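You operate a simulated robot arm through the tools that you are given. There is no shell and no other tool. Be economical: measure what you need, move in short steps, check, and stop when the job is done.

Carry out the task below with a simulated two-armed robot. There is one attempt and no reset: what you move stays moved.

## Task
Test the spare blue probe, then stand it in the empty ring.
Fine: spares are in the upper orange drawer, shut it again; probe on the test block, press the purple button once, read the window before you lift it. Where these are worked on the way, their far stop is far enough and under half their travel is too little: upper orange drawer.

The check looks at the end state, three seconds after you hand in, the way a careful person would. Anything else that was tipped, shoved, dropped, spilled or broken makes it a failure.

## Robot
Two 7-joint arms with two-finger parallel grippers on one trunk, on a base that drives. Base frame: it is fixed to the floor where the robot stands at the start and does not move with it; the origin is under the middle of the robot, x ahead of it, y to its left, z up. Readings come in m, degrees, newtons and seconds.
The left shoulder is at the start at [0.06, 0.147, 0.543], the right one opposite. With the tool pointing down near the work surface each hand reaches from about 0.1 to 0.7 m from the robot's upright axis, wherever it stands, measured 20 degrees to its own side. Places, roughly: channel knob [0.8, 0.4, 1]; hole in the test block [0.8, 0.4, 1]; purple button [1, 0.2, 1]; range knob [0.9, 0.3, 1]; red slide switch [1, 0.1, 1]; upper orange drawer [1, 0.1, 0.7]; zero knob [1, 0.2, 1]. Payload 3.43 kg a hand.
Tool frame (each hand has its own): the origin (TCP) lies between the finger pads and is the grasp point; the fingertips stand 0.03 m ahead of it; z points along the fingers, y is the line along which they close. Largest opening 0.094 m; finger width 0.028, thickness 0.01; the body of the gripper, 0.05 by 0.096 m, starts 0.055 m behind the TCP.
Orientation is that of the tool frame in the base frame, as [roll, pitch, yaw] about the fixed x, y, z axes, in that order (R = Rz(yaw) Ry(pitch) Rx(roll)). With the fingers straight down and closing along the base's y, the tool's x points along the base's -x, its y along +y and its z along -z.

## Interface
- The arms move only by the tool jog_arm. It takes "left_plan", "right_plan" or both (then of equal length, played together; a hand with none holds still); each is a list that holds one entry, the list of rows, each a list of 7 numbers: the turn, a rotation vector about the tool's x, y, z in degrees, then the shift along the tool's x, y, z in cm, then the finger opening in cm, from 0 to 9.4. In form: [[[ax, ay, az, x, y, z, hand], ...]]. A call has 1 to 20 rows; each row is the pose to reach, as a shift and turn from the pose commanded when the call began, along the tool's axes at that moment. Rows are played at 5 a second. More than 0.05 m and 8.6 degrees between two rows, or a gripper value outside its range, and nothing of the call is played. Where a pose cannot be reached the arm comes as near as it can. A force on the tool above 40 N (or 10 N above the force at the start of the call, whichever is more), or a blocked arm, ends the call early, and 0.2 s more pass. The fingers move at their own pace (about 0.072 m/s each) and stop on an object; they squeeze with about 20 N. The grip force told is the motor's: it shows also when the fingers shut on nothing. Time passes only in rows, and 0.2 s behind the last, so rows that repeat a pose let the fingers close. It gives the time, the measured TCP pose, the force on the tool (base axes), the opening and the grip force at its end, in the units of the frame above (readings bear some noise), with the torque about the TCP (base axes, N m) and any sound that the robot's microphone picked up.
- Cameras (640 x 400 px; columns grow to the right, rows downward): "scene" is now at [0.0574, 0.0332, 1.1953]; the picture's right is [0.34, -0.94, 0.00], its down [-0.40, -0.14, -0.91] and it looks along [0.85, 0.31, -0.42] (base axes); focal length 258 px, centre (320, 200). "left" rides on the left gripper at [0.076, -0.014, -0.103] in its tool frame; the picture's right is [0.18, 0.98, 0.00], its down [-0.75, 0.14, -0.64] and it looks along [-0.63, 0.12, 0.77] (tool axes); focal length 243 px, centre (320, 200). "right" rides on the right gripper at [0.076, 0.014, -0.103] in its tool frame; the picture's right is [-0.18, 0.98, 0.00], its down [-0.75, -0.14, -0.64] and it looks along [-0.63, -0.12, 0.77] (tool axes); focal length 243 px, centre (320, 200).
- capture(camera): a new picture of that camera. No time passes.
- raise_lower(by): slides the trunk up (or, below 0, down) by that many m; the arms and the scene camera ride with it, the base frame stays. It gives what a move gives, with no picture.
- drive_base(legs): drives the robot by 1 to 6 legs, each [ahead, left, turn to the left] in m, m and degrees, along the robot's own axes; the way and the turn of a leg run together, so that a leg with both is an arc; at most 1.5 m and 180 degrees a leg. The arms and the cameras ride along, it lands a little off, and it stops where it bumps. It gives what a move gives.
- aim_head(pan, tilt): turns the head with the scene camera to pan (to the left, within 86 degrees either way) and tilt (down, from -29 to 69), counted from straight ahead of the robot. It gives what a move gives.
- probe_pixels(camera, pixels): there is no depth. For up to 12 entries [column, row, z] of the newest picture of that camera ("zoom" is the newest enlarged one), the place [x, y] in the base frame at which the ray of that pixel passes the height z, good to about 0.002 m. No time passes.
- inspect(camera, box): a new picture of the part [left, top, right, bottom] of that camera's present view, enlarged. No time passes.
- hand_in(): hands the job in; it is judged then, once.

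Work in short steps. Measure before you move; look again where a grasp or a placing could have gone wrong, and mend it. You have 80 turns and 78 pictures in all, those below and enlarged ones among them. Open the grippers and draw the arms clear of the work before you hand the job in, unless the task says otherwise; then end with one line.

The tools are called after "Call:" by a JSON object that holds its "name" and its "arguments". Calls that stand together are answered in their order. jog_arm: Moves the arms, as the interface text tells. Its arguments: {"type":"object","properties":{"left_plan":{"type":"array"},"right_plan":{"type":"array"}},"required":[]} The other tools are called the same way: raise_lower (by) slides the trunk up or down; drive_base (legs) drives the base; aim_head (pan, tilt) turns the head that bears the scene camera; capture (camera) takes a picture; probe_pixels (camera, pixels) gives the place at which the rays of pixels pass given heights; inspect (camera, box) takes an enlarged picture of a part of a camera's view; hand_in () hands the job in.

At the start:

```text
t: 0.0
left_position: [0.282, 0.2558, 0.998]
left_tool_rot: [179.9, 0.2, 180.0]
left_contact_force: [-0.2, -0.6, -0.4]
left_ft_torque: [-0.01, 0.0, 0.0]
left_grip_width: 0.0939
left_finger_force: 0.1
right_position: [0.3113, -0.0153, 0.9991]
right_tool_rot: [180.0, 0.1, 180.0]
right_contact_force: [0.3, -0.7, -0.6]
right_ft_torque: [0.03, -0.01, -0.01]
right_grip_width: 0.0941
right_finger_force: 0.0
trunk travel left (down, up): [-0.25, 0.0]
robot x, y, heading: [-0.0005, 0.0014, 0.1]
head pan, tilt: [20.0, 25.0]
```

scene: 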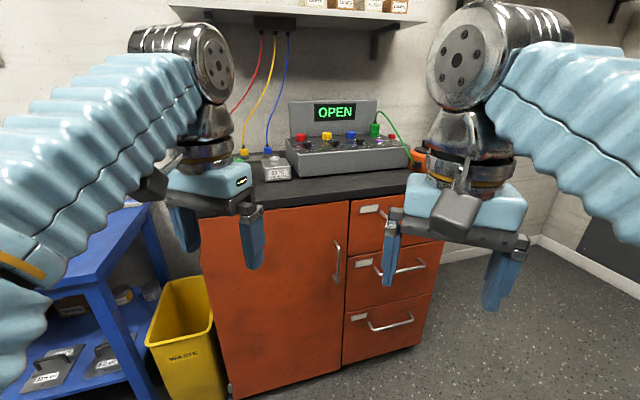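
right: 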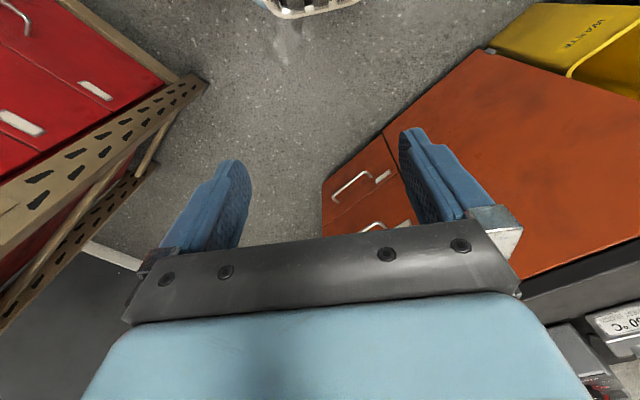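
left: 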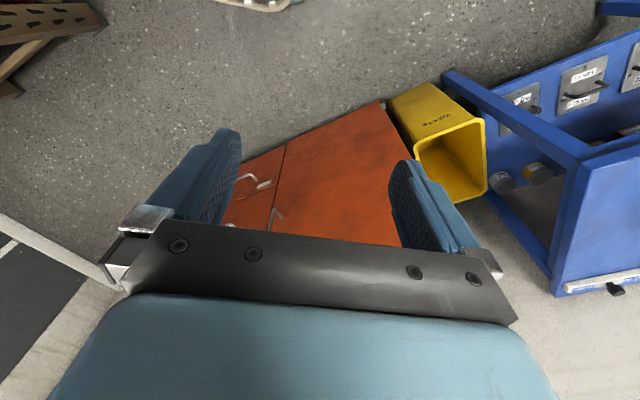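

The scene shows the instrument at (335,135), drawers at (385,215) and below, the top drawer partly hidden by the right hand. I enlarge the instrument and the drawers.

Call:
{"name": "inspect", "arguments": {"camera": "scene", "box": [220, 80, 440, 200]}}

Call:
{"name": "inspect", "arguments": {"camera": "scene", "box": [320, 170, 480, 370]}}

```text
2.91 times, centred on (330, 140) of scene
```

zoom: 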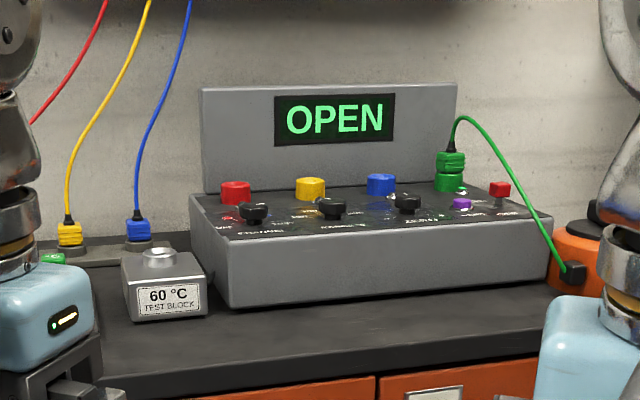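

```text
2.00 times, centred on (400, 270) of scene
```

zoom: 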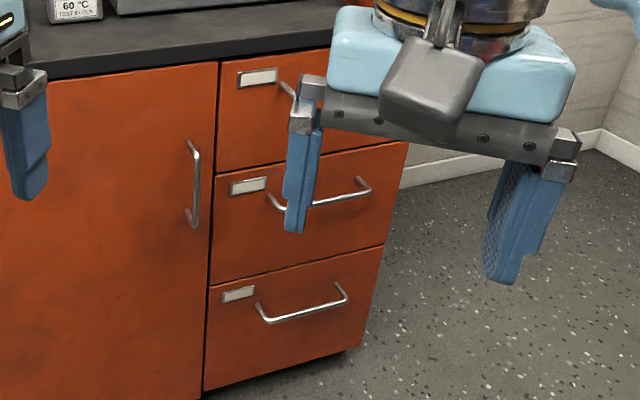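

The arms hide the rack and the top drawer. I move both hands outward (right 20 cm to the right, left 16 cm to the left) and look again.

Call:
{"name": "jog_arm", "arguments": {"left_plan": [[[0, 0, 0, 0, 4, 0, 9.4], [0, 0, 0, 0, 8, 0, 9.4], [0, 0, 0, 0, 12, 0, 9.4], [0, 0, 0, 0, 16, 0, 9.4], [0, 0, 0, 0, 16, 0, 9.4]]], "right_plan": [[[0, 0, 0, 0, -4, 0, 9.4], [0, 0, 0, 0, -8, 0, 9.4], [0, 0, 0, 0, -12, 0, 9.4], [0, 0, 0, 0, -16, 0, 9.4], [0, 0, 0, 0, -20, 0, 9.4]]]}}

Call:
{"name": "capture", "arguments": {"camera": "scene"}}

```text
t: 1.2
left_position: [0.2797, 0.4162, 0.9992]
left_tool_rot: [179.9, 0.1, -179.9]
left_contact_force: [1.1, -0.3, 0.3]
left_ft_torque: [0.01, -0.01, 0.0]
left_grip_width: 0.0939
left_finger_force: 0.1
right_position: [0.3103, -0.2165, 0.9989]
right_tool_rot: [180.0, 0.1, -179.9]
right_contact_force: [0.8, 0.1, 0.7]
right_ft_torque: [-0.01, 0.0, -0.01]
right_grip_width: 0.0942
right_finger_force: 0.1
trunk travel left (down, up): [-0.25, 0.0]
robot x, y, heading: [-0.0012, 0.0036, -0.1]
head pan, tilt: [20.0, 25.0]
```

```text
72 pictures are left
```

scene: 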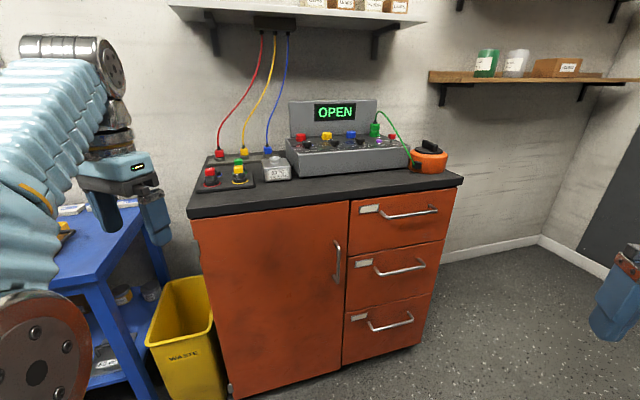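

The rack at (225,165) and the drawers are now free. I enlarge both.

Call:
{"name": "inspect", "arguments": {"camera": "scene", "box": [335, 180, 475, 268]}}

Call:
{"name": "inspect", "arguments": {"camera": "scene", "box": [190, 135, 302, 205]}}

Call:
{"name": "inspect", "arguments": {"camera": "scene", "box": [280, 90, 456, 200]}}

```text
4.55 times, centred on (405, 224) of scene
```

zoom: 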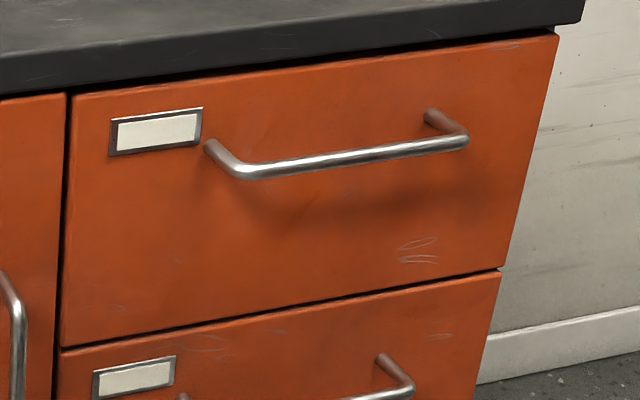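

```text
5.71 times, centred on (246, 170) of scene
```

zoom: 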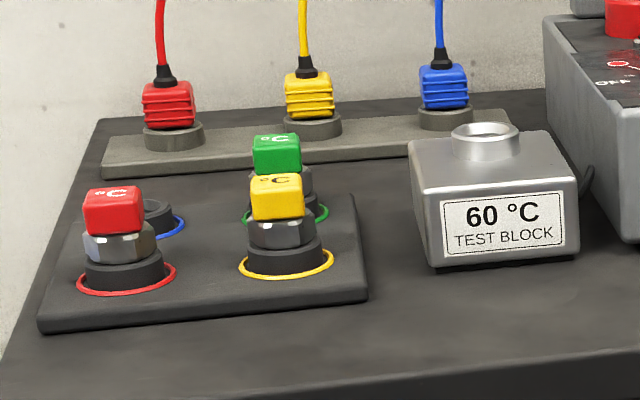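

```text
3.64 times, centred on (368, 145) of scene
```

zoom: 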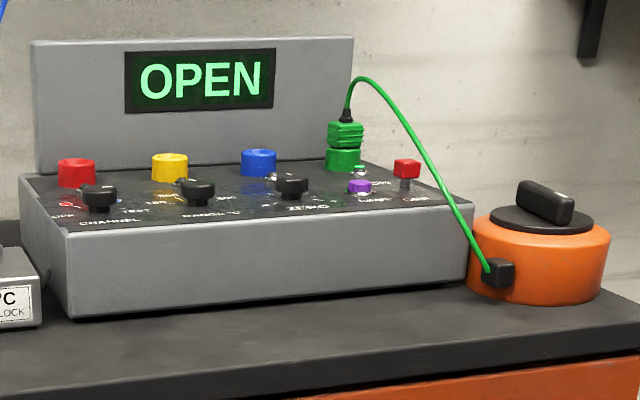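

I probe the cabinet's foot on the floor, the counter's corners and the handle at several heights.

Call:
{"name": "capture", "arguments": {"camera": "scene"}}

Call:
{"name": "probe_pixels", "arguments": {"camera": "scene", "pixels": [[232, 397, 0.05], [340, 368, 0.05], [420, 345, 0.05], [190, 212, 0.9], [462, 178, 0.9], [190, 212, 0.87], [462, 178, 0.87], [385, 217, 0.75], [437, 210, 0.75], [385, 217, 0.7], [437, 210, 0.7], [347, 202, 0.85]]}}

```text
68 pictures are left
```

scene: 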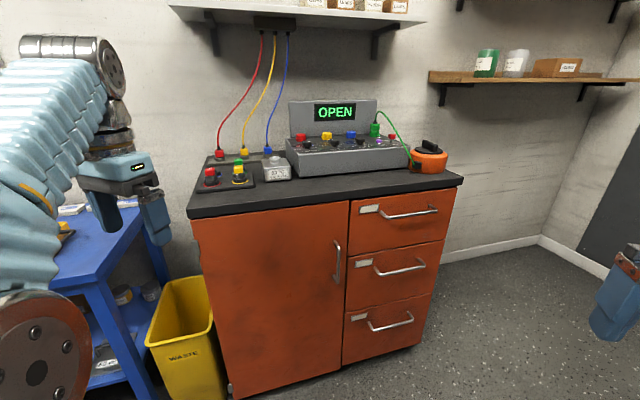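

```text
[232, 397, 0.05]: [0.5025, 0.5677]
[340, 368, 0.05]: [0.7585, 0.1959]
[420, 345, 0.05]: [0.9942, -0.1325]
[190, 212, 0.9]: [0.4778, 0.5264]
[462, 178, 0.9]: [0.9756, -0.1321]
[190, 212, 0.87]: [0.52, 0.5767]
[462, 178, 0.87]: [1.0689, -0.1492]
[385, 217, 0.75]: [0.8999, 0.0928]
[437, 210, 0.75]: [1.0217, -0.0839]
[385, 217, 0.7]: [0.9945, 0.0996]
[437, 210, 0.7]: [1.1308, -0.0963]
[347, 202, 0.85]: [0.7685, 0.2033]
```

The cabinet front runs at about 35° (into-cabinet direction ≈ (0.82, 0.57)), top handle near z≈0.80. I drive to a spot facing the drawers squarely, then turn 35° left and look down.

Call:
{"name": "drive_base", "arguments": {"legs": [[0.24, -0.25, 0], [0, 0, 35]]}}

Call:
{"name": "aim_head", "arguments": {"pan": 0, "tilt": 35}}

Call:
{"name": "capture", "arguments": {"camera": "scene"}}

```text
t: 5.1
left_position: [0.2286, 0.2518, 0.9994]
left_tool_rot: [179.8, 0.1, -144.9]
left_contact_force: [0.2, -0.3, 0.3]
left_ft_torque: [-0.02, 0.02, 0.0]
left_grip_width: 0.094
left_finger_force: 0.1
right_position: [0.6165, -0.247, 0.9986]
right_tool_rot: [179.9, 0.1, -144.8]
right_contact_force: [0.9, 0.4, -0.1]
right_ft_torque: [-0.01, -0.02, 0.01]
right_grip_width: 0.094
right_finger_force: 0.1
trunk travel left (down, up): [-0.25, 0.0]
robot x, y, heading: [0.2384, -0.2453, 35.2]
head pan, tilt: [20.0, 25.0]
```

```text
t: 5.9
left_position: [0.2294, 0.2516, 0.9995]
left_tool_rot: [179.8, 0.1, -144.9]
left_contact_force: [-0.8, 0.7, -0.8]
left_ft_torque: [-0.03, -0.03, 0.0]
left_grip_width: 0.0937
left_finger_force: 0.1
right_position: [0.6155, -0.2465, 0.9991]
right_tool_rot: [179.9, 0.1, -144.8]
right_contact_force: [0.1, 1.2, -0.6]
right_ft_torque: [0.02, 0.0, 0.0]
right_grip_width: 0.094
right_finger_force: 0.0
trunk travel left (down, up): [-0.25, 0.0]
robot x, y, heading: [0.236, -0.2457, 35.0]
head pan, tilt: [0.0, 35.0]
```

```text
67 pictures are left
```

scene: 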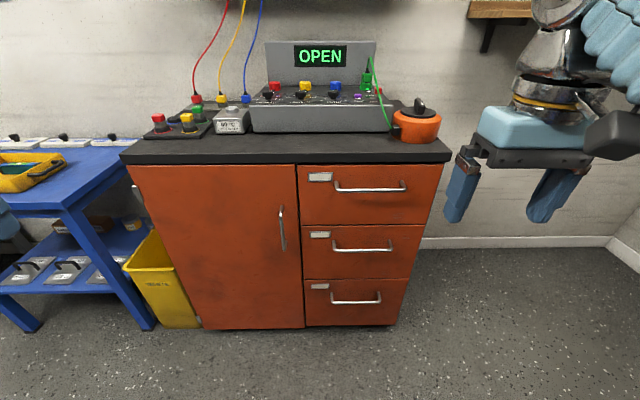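

Squarely facing now. Handle ends at (337,190) and (404,188); I probe them, plus counter edge and panel items, to triangulate with the earlier view.

Call:
{"name": "probe_pixels", "arguments": {"camera": "scene", "pixels": [[337, 190, 0.8], [404, 188, 0.8], [337, 190, 0.75], [404, 188, 0.75], [337, 190, 0.83], [122, 156, 0.89], [451, 156, 0.89], [202, 329, 0.0], [395, 325, 0.0], [202, 329, 0.05], [395, 325, 0.05], [299, 165, 0.85]]}}

Call:
{"name": "inspect", "arguments": {"camera": "scene", "box": [290, 155, 450, 255]}}

```text
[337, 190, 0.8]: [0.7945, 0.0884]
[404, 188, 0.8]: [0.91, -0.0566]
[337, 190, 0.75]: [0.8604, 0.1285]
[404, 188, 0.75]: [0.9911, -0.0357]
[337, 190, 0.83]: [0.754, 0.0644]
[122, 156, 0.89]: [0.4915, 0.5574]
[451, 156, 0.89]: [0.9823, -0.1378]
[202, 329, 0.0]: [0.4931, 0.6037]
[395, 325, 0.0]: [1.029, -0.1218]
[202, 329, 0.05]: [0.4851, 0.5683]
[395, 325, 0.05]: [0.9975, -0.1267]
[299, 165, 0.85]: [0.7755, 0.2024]
```

```text
4.00 times, centred on (370, 205) of scene
```

zoom: 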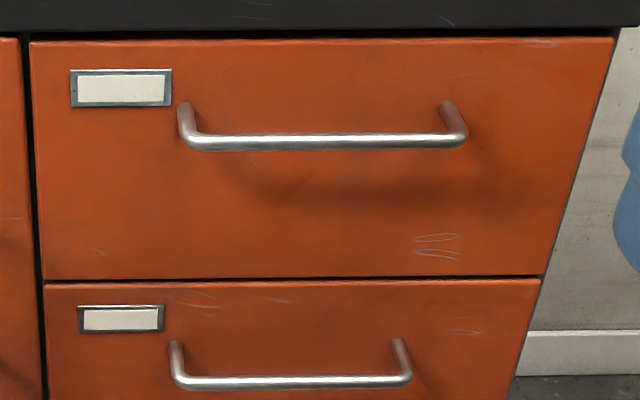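

Both views agree: handle centre ≈ (0.851, 0.014, 0.803). I turn the right hand to point forward with the fingers closing vertically, ending ~25 cm short of the handle.

Call:
{"name": "jog_arm", "arguments": {"right_plan": [[[-4.33, -4.33, 4.33, -0.6, 0.5, 1.2, 9.4], [-8.66, -8.66, 8.66, -1.2, 1.0, 2.4, 9.4], [-13, -13, 13, -1.8, 1.5, 3.6, 9.4], [-17.32, -17.32, 17.32, -2.5, 2.0, 4.9, 9.4], [-21.65, -21.65, 21.65, -3.1, 2.5, 6.1, 9.4], [-26, -26, 26, -3.7, 3, 7.3, 9.4], [-30.3, -30.3, 30.3, -4.3, 3.5, 8.5, 9.4], [-34.64, -34.64, 34.64, -5, 4, 9.8, 9.4], [-39, -39, 39, -5.6, 4.4, 11, 9.4], [-43.3, -43.3, 43.3, -6.2, 4.9, 12.2, 9.4], [-47.6, -47.6, 47.6, -6.9, 5.4, 13.5, 9.4], [-52, -52, 52, -7.5, 5.9, 14.7, 9.4], [-56.3, -56.3, 56.3, -8.1, 6.4, 15.9, 9.4], [-60.6, -60.6, 60.6, -8.7, 6.9, 17.1, 9.4], [-65, -65, 65, -9.4, 7.4, 18.4, 9.4], [-69.28, -69.28, 69.28, -10, 7.8, 19.6, 9.4], [-69.28, -69.28, 69.28, -10, 7.8, 19.6, 9.4]]]}}

Call:
{"name": "capture", "arguments": {"camera": "scene"}}

Call:
{"name": "capture", "arguments": {"camera": "right"}}

```text
t: 8.4
left_position: [0.2281, 0.2512, 1.0001]
left_tool_rot: [179.9, 0.2, -144.8]
left_contact_force: [-0.2, -0.2, -0.3]
left_ft_torque: [0.0, 0.01, 0.01]
left_grip_width: 0.094
left_finger_force: 0.1
right_position: [0.6495, -0.1625, 0.8548]
right_tool_rot: [115.7, 8.1, 155.1]
right_contact_force: [-0.2, -0.4, -0.1]
right_ft_torque: [0.01, -0.01, 0.03]
right_grip_width: 0.0942
right_finger_force: 0.0
trunk travel left (down, up): [-0.25, 0.0]
robot x, y, heading: [0.2381, -0.2457, 35.2]
head pan, tilt: [0.0, 35.0]
stopped in row 12 (right hand): the arm was blocked; the commanded pose is now the measured one
```

```text
65 pictures are left
```

scene: 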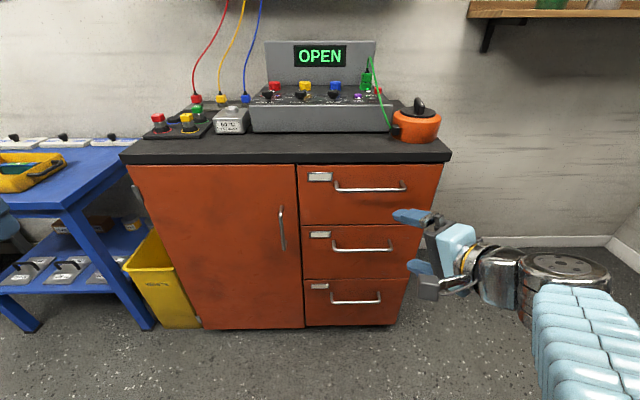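

```text
64 pictures are left
```

right: 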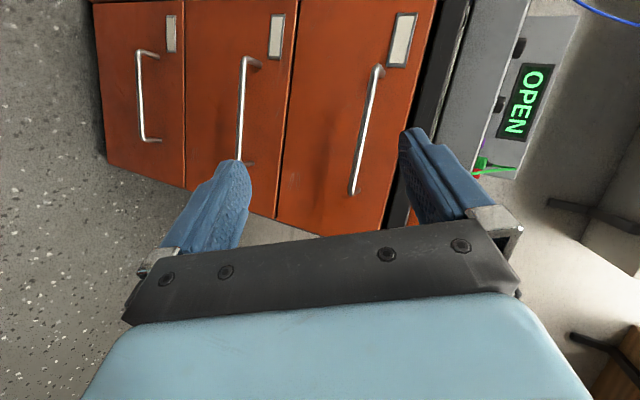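

The arm was blocked at row 12 (a wrist/elbow limit). I move the hand further forward first, giving the elbow room, then finish the turn.

Call:
{"name": "jog_arm", "arguments": {"right_plan": [[[0, 0, 0, -1.5, 0.15, 3.4, 9.4], [0, 0, 0, -3, 0.3, 6.8, 9.4], [0, 0, 0, -4.5, 0.45, 10.2, 9.4], [0, 0, 0, -5.9, 0.6, 13.6, 9.4], [-3.8, -4.6, 2.4, -5.9, 0.6, 13.6, 9.4], [-7.7, -9.2, 4.8, -5.9, 0.6, 13.6, 9.4], [-11.5, -13.8, 7.2, -5.9, 0.6, 13.6, 9.4], [-15.3, -18.5, 9.7, -5.9, 0.6, 13.6, 9.4], [-19.1, -23.1, 12.1, -5.9, 0.6, 13.6, 9.4], [-23, -27.7, 14.5, -5.9, 0.6, 13.6, 9.4], [-23, -27.7, 14.5, -5.9, 0.6, 13.6, 9.4]]]}}

Call:
{"name": "capture", "arguments": {"camera": "scene"}}

```text
t: 10.8
left_position: [0.2292, 0.2522, 0.9987]
left_tool_rot: [180.0, 0.1, -144.9]
left_contact_force: [0.0, -0.5, -0.2]
left_ft_torque: [-0.02, -0.02, 0.01]
left_grip_width: 0.0939
left_finger_force: 0.0
right_position: [0.7638, -0.077, 0.8078]
right_tool_rot: [90.1, 0.0, 124.9]
right_contact_force: [-0.1, 0.2, 0.1]
right_ft_torque: [-0.05, 0.01, 0.01]
right_grip_width: 0.094
right_finger_force: 0.1
trunk travel left (down, up): [-0.25, 0.0]
robot x, y, heading: [0.237, -0.2468, 35.2]
head pan, tilt: [0.0, 35.0]
```

```text
63 pictures are left
```

scene: 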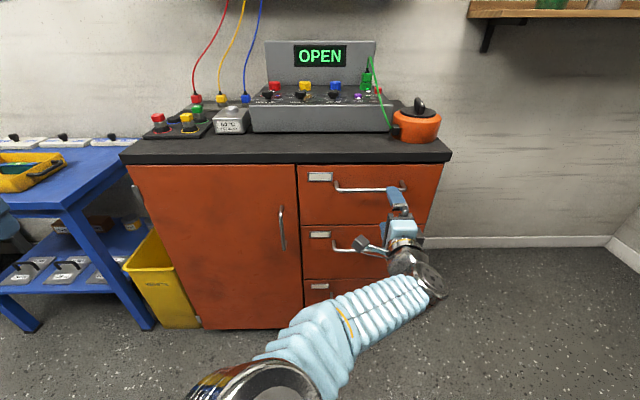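

The hand is now horizontal, pointing at the drawer. I check with its own camera.

Call:
{"name": "capture", "arguments": {"camera": "right"}}

```text
62 pictures are left
```

right: 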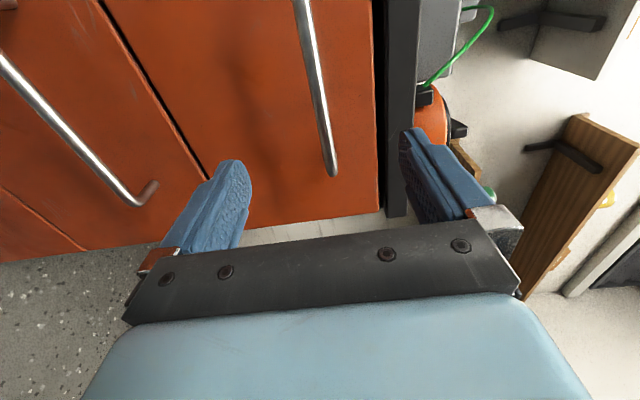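

The bar lies between the finger lines. I probe it to check its height with this camera.

Call:
{"name": "probe_pixels", "arguments": {"camera": "right", "pixels": [[332, 170, 0.803], [318, 80, 0.803], [332, 170, 0.81], [318, 80, 0.81], [332, 170, 0.795], [318, 80, 0.795], [385, 100, 0.85], [385, 100, 0.86]]}}

```text
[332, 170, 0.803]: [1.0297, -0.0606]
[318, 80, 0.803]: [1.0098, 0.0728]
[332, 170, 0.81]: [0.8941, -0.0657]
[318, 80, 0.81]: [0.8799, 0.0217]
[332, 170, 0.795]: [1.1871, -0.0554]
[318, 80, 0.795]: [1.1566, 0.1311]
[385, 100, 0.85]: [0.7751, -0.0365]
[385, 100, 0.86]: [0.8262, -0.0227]
```

Bar height ≈0.81, matching the hand. I narrow the fingers to 5 cm, go forward 12.3 cm, and close on the bar.

Call:
{"name": "jog_arm", "arguments": {"right_plan": [[[0, 0, 0, 0.8, 0.1, 0, 5], [0, 0, 0, 1.6, 0.1, 0, 5], [0, 0, 0, 1.6, 0.1, 3, 5], [0, 0, 0, 1.6, 0.1, 6, 5], [0, 0, 0, 1.6, 0.1, 9, 5], [0, 0, 0, 1.6, 0.1, 11, 5], [0, 0, 0, 1.6, 0.1, 12.3, 5], [0, 0, 0, 1.6, 0.1, 12.3, 5], [0, 0, 0, 1.6, 0.1, 12.3, 0], [0, 0, 0, 1.6, 0.1, 12.3, 0], [0, 0, 0, 1.6, 0.1, 12.3, 0], [0, 0, 0, 1.6, 0.1, 12.3, 0]]]}}

Call:
{"name": "inspect", "arguments": {"camera": "scene", "box": [290, 140, 450, 240]}}

```text
t: 12.2
left_position: [0.2274, 0.2516, 1.0]
left_tool_rot: [-179.9, 0.2, -144.8]
left_contact_force: [-1.1, 0.0, 0.3]
left_ft_torque: [-0.02, 0.01, 0.02]
left_grip_width: 0.0939
left_finger_force: 0.0
right_position: [0.844, -0.0012, 0.8103]
right_tool_rot: [89.9, 0.1, 125.0]
right_contact_force: [-13.2, -6.1, 0.9]
right_ft_torque: [0.02, -0.33, 0.24]
right_grip_width: 0.0501
right_finger_force: 0.1
trunk travel left (down, up): [-0.25, 0.0]
robot x, y, heading: [0.2362, -0.2467, 35.2]
head pan, tilt: [0.0, 35.0]
stopped in row 7 (right hand): the force on the tool passed its limit at 57 N (the readings are from after the stop); the commanded pose is now the measured one
```

```text
4.00 times, centred on (370, 190) of scene
```

zoom: 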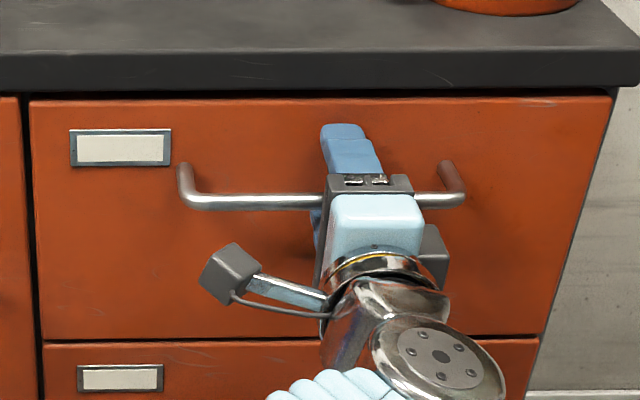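

The tips touched the front (u≈0.72); the bar is between the fingers. I back off 4 mm and close.

Call:
{"name": "jog_arm", "arguments": {"right_plan": [[[0, 0, 0, 0, 0, -0.4, 5], [0, 0, 0, 0, 0, -0.4, 0], [0, 0, 0, 0, 0, -0.4, 0], [0, 0, 0, 0, 0, -0.4, 0], [0, 0, 0, 0, 0, -0.4, 0], [0, 0, 0, 0, 0, -0.4, 0]]]}}

Call:
{"name": "inspect", "arguments": {"camera": "scene", "box": [290, 140, 450, 240]}}

```text
t: 13.6
left_position: [0.2277, 0.2523, 0.9997]
left_tool_rot: [180.0, 0.1, -144.8]
left_contact_force: [0.1, -0.9, 1.0]
left_ft_torque: [-0.01, -0.03, -0.03]
left_grip_width: 0.094
left_finger_force: 0.1
right_position: [0.8421, -0.0058, 0.8092]
right_tool_rot: [90.0, 0.0, 124.9]
right_contact_force: [2.8, -0.8, 14.2]
right_ft_torque: [-0.08, 0.1, 0.07]
right_grip_width: 0.016
right_finger_force: 45.0
trunk travel left (down, up): [-0.25, 0.0]
robot x, y, heading: [0.2392, -0.2468, 34.8]
head pan, tilt: [0.0, 35.0]
```

```text
4.00 times, centred on (370, 190) of scene
```

zoom: 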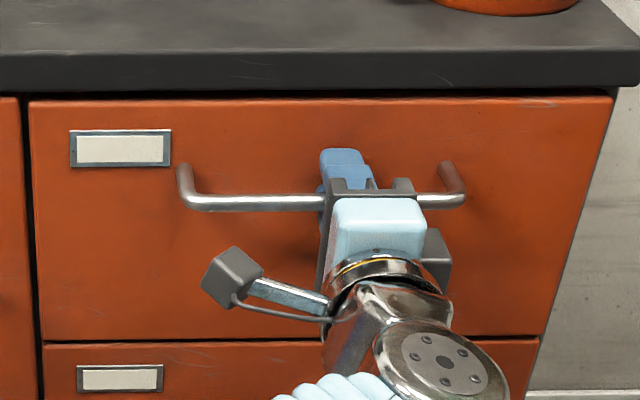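

Gripped (1.6 cm, 45 N). I drive the base back 15 cm to pull the drawer.

Call:
{"name": "drive_base", "arguments": {"legs": [[-0.15, 0, 0]]}}

Call:
{"name": "capture", "arguments": {"camera": "scene"}}

```text
t: 15.0
left_position: [0.1051, 0.1644, 1.0001]
left_tool_rot: [179.9, 0.2, -144.8]
left_contact_force: [0.1, 1.1, -0.7]
left_ft_torque: [-0.01, 0.01, -0.01]
left_grip_width: 0.0943
left_finger_force: 0.1
right_position: [0.7202, -0.0932, 0.8096]
right_tool_rot: [89.9, 0.0, 124.7]
right_contact_force: [13.8, -22.3, 18.3]
right_ft_torque: [-0.2, 0.06, -0.32]
right_grip_width: 0.0163
right_finger_force: 44.7
trunk travel left (down, up): [-0.25, 0.0]
robot x, y, heading: [0.1189, -0.3336, 35.2]
head pan, tilt: [0.0, 35.0]
```

```text
59 pictures are left
```

scene: 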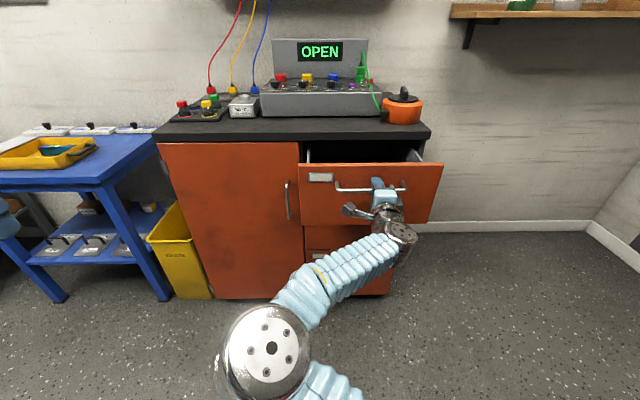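

The drawer follows, about 15 cm open. I pull another 12 cm.

Call:
{"name": "drive_base", "arguments": {"legs": [[-0.12, 0, 0]]}}

Call:
{"name": "capture", "arguments": {"camera": "scene"}}

```text
t: 16.2
left_position: [0.0067, 0.0926, 1.0005]
left_tool_rot: [179.9, 0.1, -144.8]
left_contact_force: [0.2, 0.0, 0.9]
left_ft_torque: [0.01, -0.01, 0.04]
left_grip_width: 0.0941
left_finger_force: 0.0
right_position: [0.6221, -0.1631, 0.8097]
right_tool_rot: [89.9, -0.2, 124.4]
right_contact_force: [15.0, -22.9, 11.9]
right_ft_torque: [-0.19, -0.03, -0.56]
right_grip_width: 0.0161
right_finger_force: 45.0
trunk travel left (down, up): [-0.25, 0.0]
robot x, y, heading: [0.0165, -0.402, 35.0]
head pan, tilt: [0.0, 35.0]
```

```text
58 pictures are left
```

scene: 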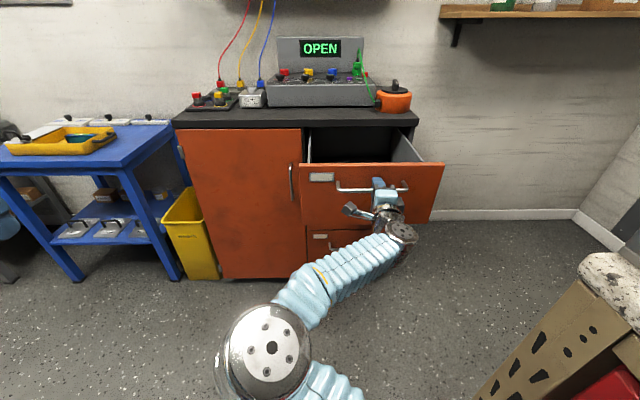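

27 cm open; still free. I pull 8 cm more.

Call:
{"name": "drive_base", "arguments": {"legs": [[-0.08, 0, 0]]}}

Call:
{"name": "capture", "arguments": {"camera": "scene"}}

```text
t: 17.3
left_position: [-0.0608, 0.0473, 1.0005]
left_tool_rot: [179.8, 0.2, -144.7]
left_contact_force: [-0.2, -1.0, 0.0]
left_ft_torque: [-0.01, -0.03, 0.03]
left_grip_width: 0.0942
left_finger_force: 0.0
right_position: [0.5564, -0.213, 0.81]
right_tool_rot: [90.0, -0.2, 124.3]
right_contact_force: [11.1, -14.6, 6.2]
right_ft_torque: [-0.27, -0.09, 0.03]
right_grip_width: 0.0162
right_finger_force: 44.9
trunk travel left (down, up): [-0.25, 0.0]
robot x, y, heading: [-0.0475, -0.452, 35.3]
head pan, tilt: [0.0, 35.0]
```

```text
57 pictures are left
```

scene: 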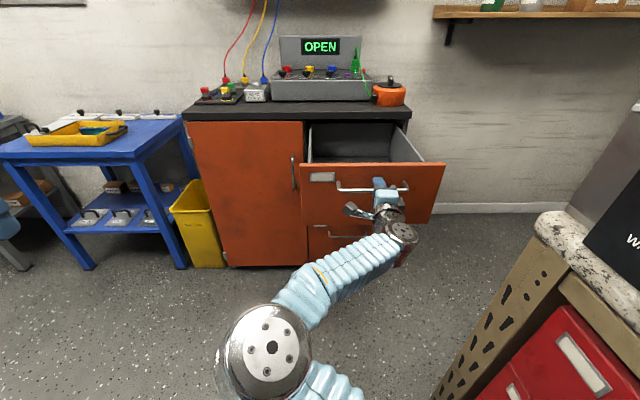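

Still following at 35 cm. One more 5 cm to find the stop.

Call:
{"name": "drive_base", "arguments": {"legs": [[-0.05, 0, 0]]}}

Call:
{"name": "inspect", "arguments": {"camera": "scene", "box": [280, 90, 480, 215]}}

```text
t: 18.1
left_position: [-0.072, 0.041, 0.9984]
left_tool_rot: [180.0, 0.2, -144.7]
left_contact_force: [-0.2, -0.6, -0.1]
left_ft_torque: [0.01, 0.0, -0.01]
left_grip_width: 0.0943
left_finger_force: 0.1
right_position: [0.5474, -0.2174, 0.8103]
right_tool_rot: [90.0, -0.1, 124.3]
right_contact_force: [2.6, 0.9, -3.5]
right_ft_torque: [-0.01, -0.04, -0.04]
right_grip_width: 0.0165
right_finger_force: 44.6
trunk travel left (down, up): [-0.25, 0.0]
robot x, y, heading: [-0.0629, -0.4631, 35.3]
head pan, tilt: [0.0, 35.0]
stopped in leg 1: the force on the tool passed its limit at 132 N (the readings are from after the stop); the commanded pose is now the measured one
```

```text
3.20 times, centred on (380, 152) of scene
```

zoom: 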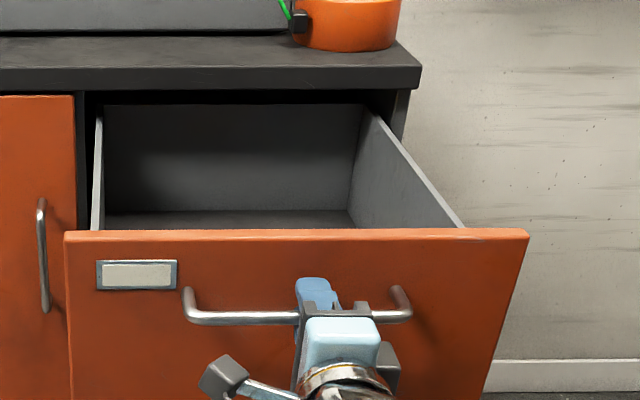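

The drawer is at its far stop (~36 cm). I open the fingers and back the hand off 10 cm.

Call:
{"name": "jog_arm", "arguments": {"right_plan": [[[0, 0, 0, 0, 0, 0, 5], [0, 0, 0, 0, 0, 0, 5], [0, 0, 0, 0, 0, -3, 5], [0, 0, 0, 0, 0, -6, 5], [0, 0, 0, 0, 0, -9, 5], [0, 0, 0, 0, 0, -10, 5]]]}}

Call:
{"name": "jog_arm", "arguments": {"right_plan": [[[0, 0, 0, 0, 4, 0, 5], [0, 0, 0, 0, 8, 0, 5], [4.33, 4.33, -4.33, 0, 12, 0, 5], [8.66, 8.66, -8.66, 0, 16, 0, 5], [13, 13, -13, 0, 20, 0, 5], [17.32, 17.32, -17.32, 0, 20, 0, 5], [21.65, 21.65, -21.65, 0, 20, 0, 5], [26, 26, -26, 0, 20, 0, 5], [30.3, 30.3, -30.3, 0, 20, 0, 5], [34.64, 34.64, -34.64, 0, 20, 0, 5], [39, 39, -39, 0, 20, 0, 5], [43.3, 43.3, -43.3, 0, 20, 0, 5], [47.6, 47.6, -47.6, 0, 20, 0, 5], [52, 52, -52, 0, 20, 0, 5], [56.3, 56.3, -56.3, 0, 20, 0, 5], [60.6, 60.6, -60.6, 0, 20, 0, 5], [65, 65, -65, 0, 20, 0, 5], [69.28, 69.28, -69.28, 0, 20, 0, 5], [69.28, 69.28, -69.28, 0, 20, 0, 9.4]]]}}

Call:
{"name": "capture", "arguments": {"camera": "scene"}}

Call:
{"name": "capture", "arguments": {"camera": "right"}}

```text
t: 19.5
left_position: [-0.0708, 0.0414, 0.9995]
left_tool_rot: [-179.9, 0.1, -144.6]
left_contact_force: [-0.7, -0.5, 0.1]
left_ft_torque: [-0.01, -0.02, 0.01]
left_grip_width: 0.094
left_finger_force: 0.0
right_position: [0.4636, -0.2741, 0.8102]
right_tool_rot: [89.9, -0.1, 124.2]
right_contact_force: [-0.3, -0.3, -0.2]
right_ft_torque: [0.0, 0.01, 0.01]
right_grip_width: 0.0498
right_finger_force: 0.1
trunk travel left (down, up): [-0.25, 0.0]
robot x, y, heading: [-0.059, -0.4585, 35.3]
head pan, tilt: [0.0, 35.0]
```

```text
t: 23.5
left_position: [-0.073, 0.0427, 0.9999]
left_tool_rot: [180.0, 0.3, -144.6]
left_contact_force: [-0.9, -0.1, 0.7]
left_ft_torque: [0.0, 0.0, -0.01]
left_grip_width: 0.0943
left_finger_force: 0.0
right_position: [0.3879, -0.311, 0.9843]
right_tool_rot: [178.9, 1.2, -147.0]
right_contact_force: [0.1, -0.2, -0.1]
right_ft_torque: [-0.01, 0.0, 0.03]
right_grip_width: 0.0936
right_finger_force: 0.1
right hand out of reach, approached as far as the arm can: row 16, 17, 18, 19
trunk travel left (down, up): [-0.25, 0.0]
robot x, y, heading: [-0.0605, -0.4576, 35.6]
head pan, tilt: [0.0, 35.0]
```

```text
55 pictures are left
```

scene: 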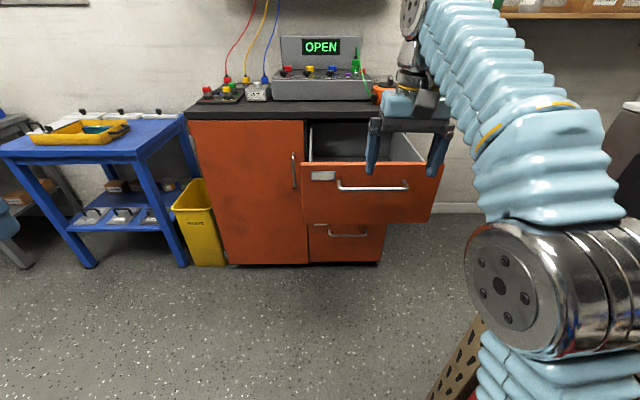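

```text
54 pictures are left
```

right: 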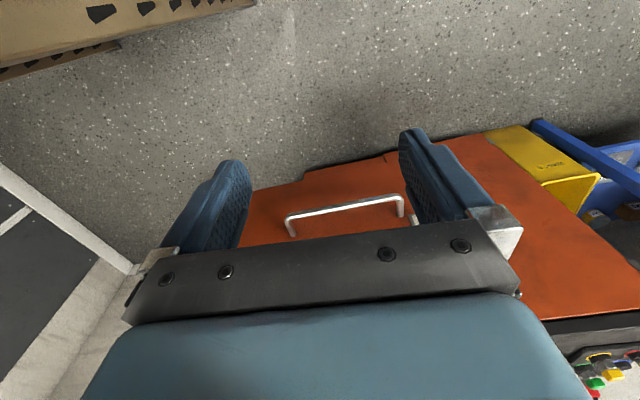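

The hand is upright now. I drive forward 20 cm so that the hand comes over the drawer, and look inside.

Call:
{"name": "drive_base", "arguments": {"legs": [[0.2, 0, -0.5]]}}

Call:
{"name": "aim_head", "arguments": {"pan": -10, "tilt": 50}}

Call:
{"name": "capture", "arguments": {"camera": "scene"}}

Call:
{"name": "capture", "arguments": {"camera": "right"}}

```text
t: 25.1
left_position: [0.1004, 0.1574, 0.9985]
left_tool_rot: [180.0, 0.1, -145.2]
left_contact_force: [0.3, -0.4, 0.0]
left_ft_torque: [0.01, -0.01, -0.04]
left_grip_width: 0.094
left_finger_force: 0.1
right_position: [0.5594, -0.1986, 0.9826]
right_tool_rot: [178.8, 1.3, -147.7]
right_contact_force: [0.1, 0.6, -0.1]
right_ft_torque: [-0.03, -0.01, -0.02]
right_grip_width: 0.0939
right_finger_force: 0.1
trunk travel left (down, up): [-0.25, 0.0]
robot x, y, heading: [0.1073, -0.3435, 34.7]
head pan, tilt: [0.0, 35.0]
```

```text
t: 25.9
left_position: [0.0991, 0.1589, 0.9991]
left_tool_rot: [179.9, 0.1, -145.2]
left_contact_force: [-0.4, 0.1, -0.6]
left_ft_torque: [0.02, -0.01, 0.03]
left_grip_width: 0.0939
left_finger_force: 0.0
right_position: [0.5569, -0.2003, 0.9845]
right_tool_rot: [178.7, 1.1, -147.7]
right_contact_force: [-0.1, 0.4, 0.0]
right_ft_torque: [0.0, 0.0, 0.02]
right_grip_width: 0.0939
right_finger_force: 0.1
trunk travel left (down, up): [-0.25, 0.0]
robot x, y, heading: [0.106, -0.3411, 34.8]
head pan, tilt: [-10.0, 50.0]
```

```text
53 pictures are left
```

scene: 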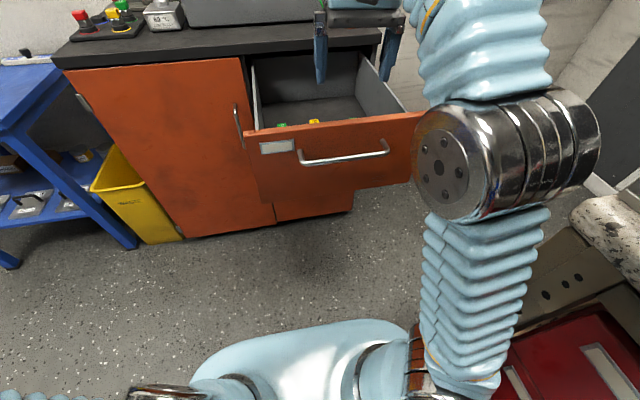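

```text
52 pictures are left
```

right: 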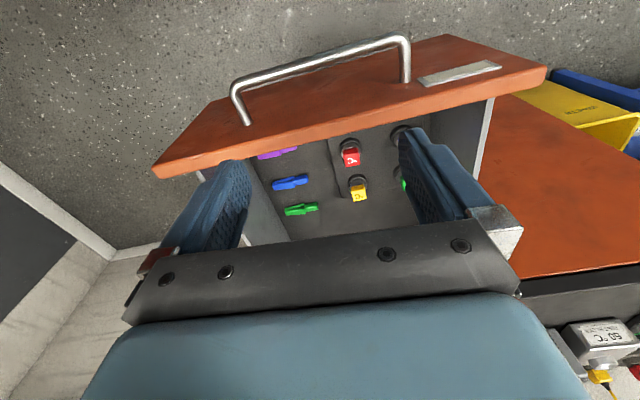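

The drawer holds coloured spares near its front (red (350,155), yellow (358,188), green at (403,185) behind the finger). I shift the hand left 8 cm and forward 4 cm to see the rest.

Call:
{"name": "jog_arm", "arguments": {"right_plan": [[[0, 0, 0, -2, 4, 0, 9.4], [0, 0, 0, -4, 8, 0, 9.4], [0, 0, 0, -4, 8, 0, 9.4]]]}}

Call:
{"name": "inspect", "arguments": {"camera": "right", "box": [160, 20, 480, 220]}}

```text
t: 26.7
left_position: [0.1001, 0.1585, 0.9981]
left_tool_rot: [180.0, 0.1, -145.3]
left_contact_force: [0.6, 0.3, -0.2]
left_ft_torque: [0.03, -0.04, 0.0]
left_grip_width: 0.0937
left_finger_force: 0.2
right_position: [0.5339, -0.182, 0.9886]
right_tool_rot: [178.7, 1.3, -147.8]
right_contact_force: [-0.5, -0.2, -0.5]
right_ft_torque: [0.03, 0.0, 0.02]
right_grip_width: 0.094
right_finger_force: 0.1
right hand out of reach, approached as far as the arm can: row 1, 2, 3
trunk travel left (down, up): [-0.25, 0.0]
robot x, y, heading: [0.1057, -0.3422, 34.6]
head pan, tilt: [-10.0, 50.0]
```

```text
2.00 times, centred on (320, 120) of right
```

zoom: 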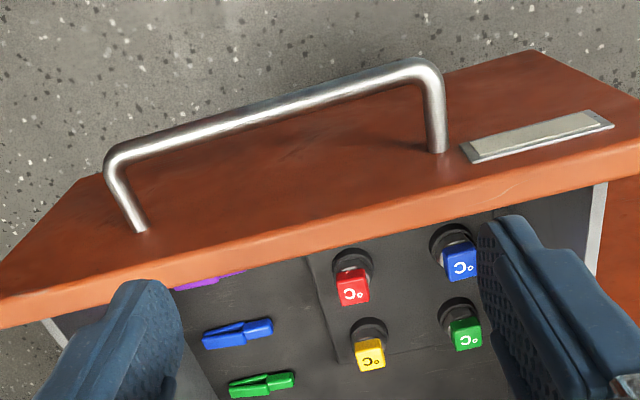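

Blue spare is at pixel ≈(390,151), in the tray's front-left ring near the panel. I shift the base 10 cm left and 6 cm ahead for better reach, then re-measure.

Call:
{"name": "probe_pixels", "arguments": {"camera": "right", "pixels": [[390, 151, 0.8], [390, 151, 0.76], [390, 151, 0.72], [336, 165, 0.8], [336, 165, 0.76], [336, 165, 0.72]]}}

Call:
{"name": "drive_base", "arguments": {"legs": [[0.06, 0.1, 0.4]]}}

Call:
{"name": "capture", "arguments": {"camera": "right"}}

```text
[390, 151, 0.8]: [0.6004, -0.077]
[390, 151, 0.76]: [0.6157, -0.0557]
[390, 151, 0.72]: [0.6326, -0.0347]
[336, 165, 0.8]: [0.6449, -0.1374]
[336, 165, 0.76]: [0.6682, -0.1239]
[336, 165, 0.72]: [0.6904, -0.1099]
```

```text
t: 27.9
left_position: [0.0875, 0.2745, 0.999]
left_tool_rot: [179.9, 0.0, -144.9]
left_contact_force: [-0.3, -0.3, 0.0]
left_ft_torque: [0.01, 0.01, 0.03]
left_grip_width: 0.0941
left_finger_force: 0.1
right_position: [0.5259, -0.0628, 0.9886]
right_tool_rot: [178.7, 1.3, -147.4]
right_contact_force: [-0.8, -0.5, 0.1]
right_ft_torque: [0.01, 0.01, 0.01]
right_grip_width: 0.0941
right_finger_force: 0.0
trunk travel left (down, up): [-0.25, 0.0]
robot x, y, heading: [0.0938, -0.2282, 35.2]
head pan, tilt: [-10.0, 50.0]
```

```text
50 pictures are left
```

right: 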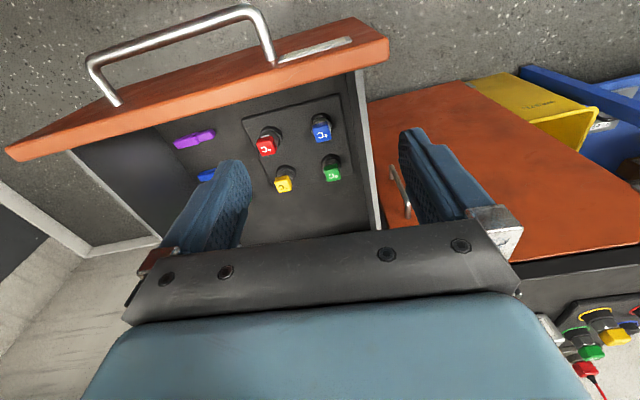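

Now the tray is well visible: blue (321,131), red (267,146), green (332,173). I probe these at candidate heights and enlarge.

Call:
{"name": "probe_pixels", "arguments": {"camera": "right", "pixels": [[321, 131, 0.8], [321, 131, 0.76], [321, 131, 0.72], [267, 146, 0.8], [267, 146, 0.76], [267, 146, 0.72], [320, 62, 0.86], [376, 63, 0.86], [381, 232, 0.84], [320, 62, 0.84], [326, 112, 0.7], [326, 112, 0.66]]}}

Call:
{"name": "inspect", "arguments": {"camera": "right", "box": [220, 50, 420, 175]}}

```text
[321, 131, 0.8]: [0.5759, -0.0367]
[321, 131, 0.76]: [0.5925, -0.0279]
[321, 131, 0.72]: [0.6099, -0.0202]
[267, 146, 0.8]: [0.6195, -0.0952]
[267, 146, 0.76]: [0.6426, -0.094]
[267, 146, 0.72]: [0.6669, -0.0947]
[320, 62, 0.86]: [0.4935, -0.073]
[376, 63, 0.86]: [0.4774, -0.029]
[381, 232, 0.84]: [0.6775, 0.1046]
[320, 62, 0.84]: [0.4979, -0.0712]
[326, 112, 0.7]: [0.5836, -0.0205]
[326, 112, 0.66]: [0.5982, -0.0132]
```

```text
3.20 times, centred on (320, 112) of right
```

zoom: 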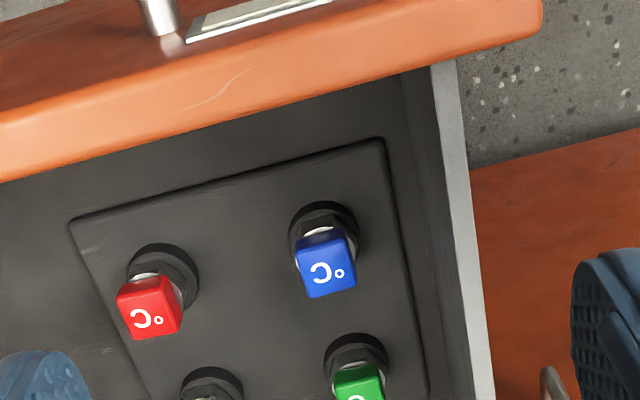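

Triangulated: blue head top at about (0.605, −0.0225, 0.73), 12 cm behind the panel, 6 cm from the drawer's left wall. I lower the hand a little first to see where the commanded pose sits after the "out of reach" rows.

Call:
{"name": "jog_arm", "arguments": {"right_plan": [[[0, 0, 0, 0, 0, 4, 6], [0, 0, 0, 0, 0, 8, 6], [0, 0, 0, 0, 0, 8, 6]]]}}

```text
t: 28.7
left_position: [0.0872, 0.2741, 0.9985]
left_tool_rot: [180.0, 0.2, -144.8]
left_contact_force: [0.4, -0.5, 0.6]
left_ft_torque: [0.04, 0.02, -0.03]
left_grip_width: 0.0939
left_finger_force: 0.1
right_position: [0.5249, -0.0614, 0.9086]
right_tool_rot: [178.7, 1.3, -147.2]
right_contact_force: [0.1, -0.7, -0.1]
right_ft_torque: [0.01, 0.03, -0.01]
right_grip_width: 0.0602
right_finger_force: 0.1
trunk travel left (down, up): [-0.25, 0.0]
robot x, y, heading: [0.0957, -0.2271, 35.0]
head pan, tilt: [-10.0, 50.0]
```

Commanded equals measured. I straighten the hand and move over the blue probe at TCP z 0.81, then look.

Call:
{"name": "jog_arm", "arguments": {"right_plan": [[[0.6, 0.6, -1.1, -4, -0.6, 0, 6], [1.3, 1.3, -2.2, -8.6, -1.3, 0, 6], [1.3, 1.3, -2.2, -8.6, -1.3, 4, 6], [1.3, 1.3, -2.2, -8.6, -1.3, 8, 6], [1.3, 1.3, -2.2, -8.6, -1.3, 9, 6], [1.3, 1.3, -2.2, -8.6, -1.3, 9, 6]]]}}

Call:
{"name": "capture", "arguments": {"camera": "right"}}

Call:
{"name": "capture", "arguments": {"camera": "scene"}}

```text
t: 30.1
left_position: [0.0876, 0.2732, 0.999]
left_tool_rot: [180.0, 0.0, -144.9]
left_contact_force: [0.3, 0.3, 1.1]
left_ft_torque: [-0.02, 0.01, -0.01]
left_grip_width: 0.0941
left_finger_force: 0.0
right_position: [0.6051, -0.0237, 0.8176]
right_tool_rot: [179.9, -0.1, -145.1]
right_contact_force: [-0.2, -0.6, -0.3]
right_ft_torque: [0.02, -0.01, -0.01]
right_grip_width: 0.0602
right_finger_force: 0.0
trunk travel left (down, up): [-0.25, 0.0]
robot x, y, heading: [0.0974, -0.2264, 35.0]
head pan, tilt: [-10.0, 50.0]
```

```text
48 pictures are left
```

right: 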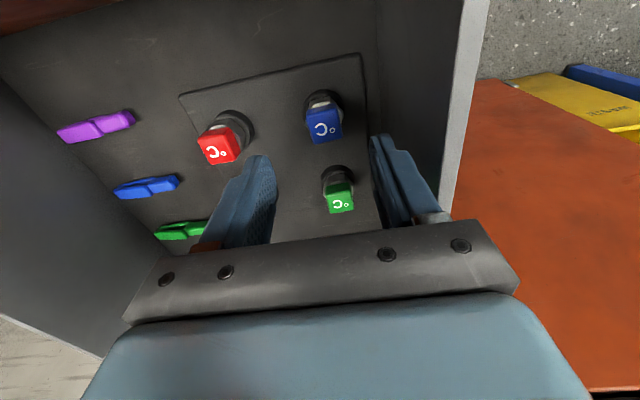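

```text
47 pictures are left
```

scene: 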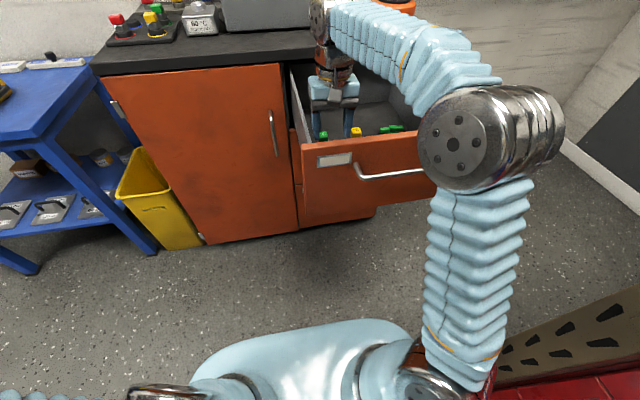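

The blue head at (325,125) lies right under the TCP projection (320,124). I lower 8.9 cm so the pads straddle the head (tips just above the collar) and close.

Call:
{"name": "jog_arm", "arguments": {"right_plan": [[[0, 0, 0, 0, 0, 3, 6], [0, 0, 0, 0, 0, 6, 6], [0, 0, 0, 0, 0, 8, 6], [0, 0, 0, 0, 0, 8.9, 6], [0, 0, 0, 0, 0, 8.9, 6]]]}}

Call:
{"name": "capture", "arguments": {"camera": "right"}}

```text
t: 31.3
left_position: [0.0876, 0.2741, 0.9991]
left_tool_rot: [180.0, 0.1, -144.9]
left_contact_force: [-1.2, 0.2, -0.2]
left_ft_torque: [-0.01, -0.01, 0.01]
left_grip_width: 0.0942
left_finger_force: 0.0
right_position: [0.6057, -0.0232, 0.7298]
right_tool_rot: [180.0, -0.1, -145.1]
right_contact_force: [-0.4, 0.2, -0.1]
right_ft_torque: [0.02, 0.0, -0.01]
right_grip_width: 0.0598
right_finger_force: 0.0
trunk travel left (down, up): [-0.25, 0.0]
robot x, y, heading: [0.0987, -0.2286, 35.3]
head pan, tilt: [-10.0, 50.0]
```

```text
46 pictures are left
```

right: 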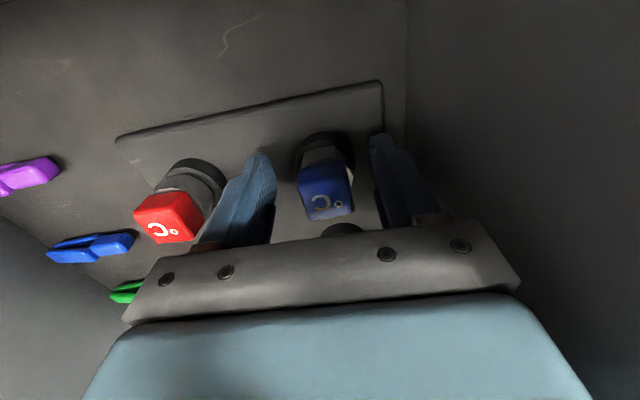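

The head straddles TCP nicely between the fingers. I close.

Call:
{"name": "jog_arm", "arguments": {"right_plan": [[[0, 0, 0, 0, 0.2, 0, 2], [0, 0, 0, 0, 0.2, 0, 0], [0, 0, 0, 0, 0.2, 0, 0], [0, 0, 0, 0, 0.2, 0, 0]]]}}

Call:
{"name": "jog_arm", "arguments": {"right_plan": [[[0, 0, 0, 0, 0, -2, 0], [0, 0, 0, 0, 0, -5, 0], [0, 0, 0, 0, 0, -8, 0], [0, 0, 0, 0, 0, -11, 0], [0, 0, 0, 0, 0, -14, 0], [0, 0, 0, 0, 0, -17, 0], [0, 0, 0, 0, 0, -20, 0], [0, 0, 0, 0, 0, -22, 0]]]}}

Call:
{"name": "capture", "arguments": {"camera": "right"}}

Call:
{"name": "capture", "arguments": {"camera": "scene"}}

```text
t: 32.3
left_position: [0.0874, 0.2734, 0.9981]
left_tool_rot: [-179.9, 0.2, -144.9]
left_contact_force: [0.8, -0.6, -0.3]
left_ft_torque: [0.0, -0.02, 0.0]
left_grip_width: 0.0939
left_finger_force: 0.1
right_position: [0.6049, -0.0206, 0.7295]
right_tool_rot: [-180.0, 0.0, -145.2]
right_contact_force: [1.2, -2.0, 0.9]
right_ft_torque: [-0.03, -0.02, -0.18]
right_grip_width: 0.0388
right_finger_force: 20.5
trunk travel left (down, up): [-0.25, 0.0]
robot x, y, heading: [0.0986, -0.226, 35.0]
head pan, tilt: [-10.0, 50.0]
```

```text
t: 34.1
left_position: [0.0875, 0.2743, 0.9985]
left_tool_rot: [-179.9, 0.1, -145.0]
left_contact_force: [-0.6, 0.2, -0.3]
left_ft_torque: [0.0, 0.03, 0.01]
left_grip_width: 0.0939
left_finger_force: 0.0
right_position: [0.6049, -0.0179, 0.9292]
right_tool_rot: [-179.8, -0.1, -145.1]
right_contact_force: [0.1, -0.3, -3.5]
right_ft_torque: [0.07, 0.26, 0.02]
right_grip_width: 0.0392
right_finger_force: 19.6
right hand out of reach, approached as far as the arm can: row 8
trunk travel left (down, up): [-0.25, 0.0]
robot x, y, heading: [0.0966, -0.2275, 35.2]
head pan, tilt: [-10.0, 50.0]
```

```text
45 pictures are left
```

right: 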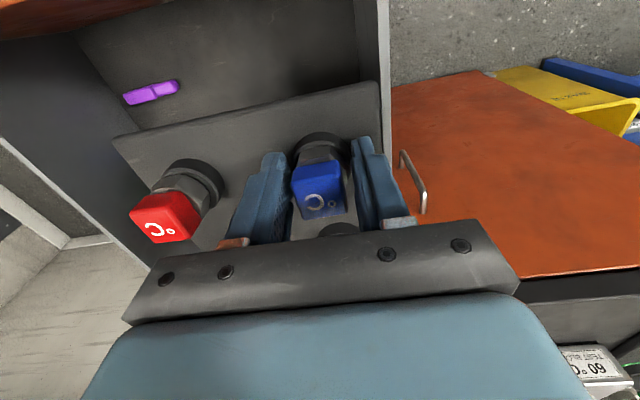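

```text
44 pictures are left
```

scene: 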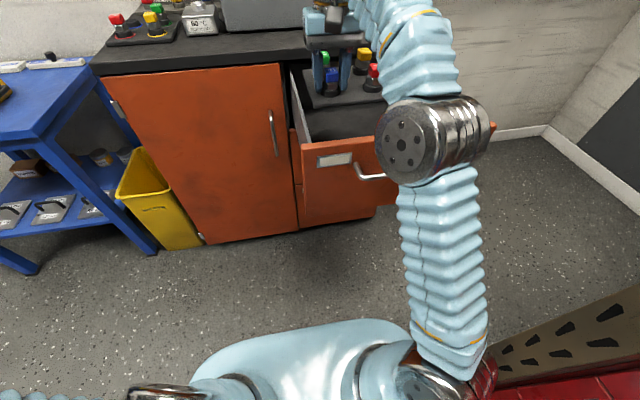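

The whole tray came up: the fingertips (3.9 cm) caught the collar, not the head. I set it straight back down where it was.

Call:
{"name": "jog_arm", "arguments": {"right_plan": [[[0, 0, 0, 0, 0, 3, 0], [0, 0, 0, 0, 0, 6, 0], [0, 0, 0, 0, 0, 9, 0], [0, 0, 0, 0, 0, 12, 0], [0, 0, 0, 0, 0, 15, 0], [0, 0, 0, 0, 0, 17.5, 0], [0, 0, 0, 0, 0, 18.5, 0], [0, 0, 0, 0, 0, 19.2, 0], [0, 0, 0, 0, 0, 19.7, 0], [0, 0, 0, 0, 0, 19.7, 0]]]}}

Call:
{"name": "capture", "arguments": {"camera": "right"}}

```text
t: 36.3
left_position: [0.0872, 0.2745, 0.999]
left_tool_rot: [-180.0, 0.1, -144.8]
left_contact_force: [0.4, -0.4, 0.2]
left_ft_torque: [0.02, 0.01, 0.01]
left_grip_width: 0.0941
left_finger_force: 0.2
right_position: [0.6061, -0.0202, 0.7333]
right_tool_rot: [-179.8, -0.1, -145.1]
right_contact_force: [-0.5, 1.1, -4.1]
right_ft_torque: [0.04, 0.26, -0.01]
right_grip_width: 0.0391
right_finger_force: 20.3
trunk travel left (down, up): [-0.25, 0.0]
robot x, y, heading: [0.0944, -0.2241, 35.2]
head pan, tilt: [-10.0, 50.0]
```

```text
43 pictures are left
```

right: 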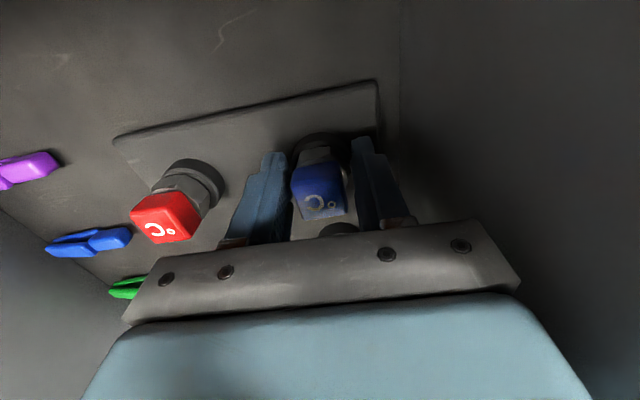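

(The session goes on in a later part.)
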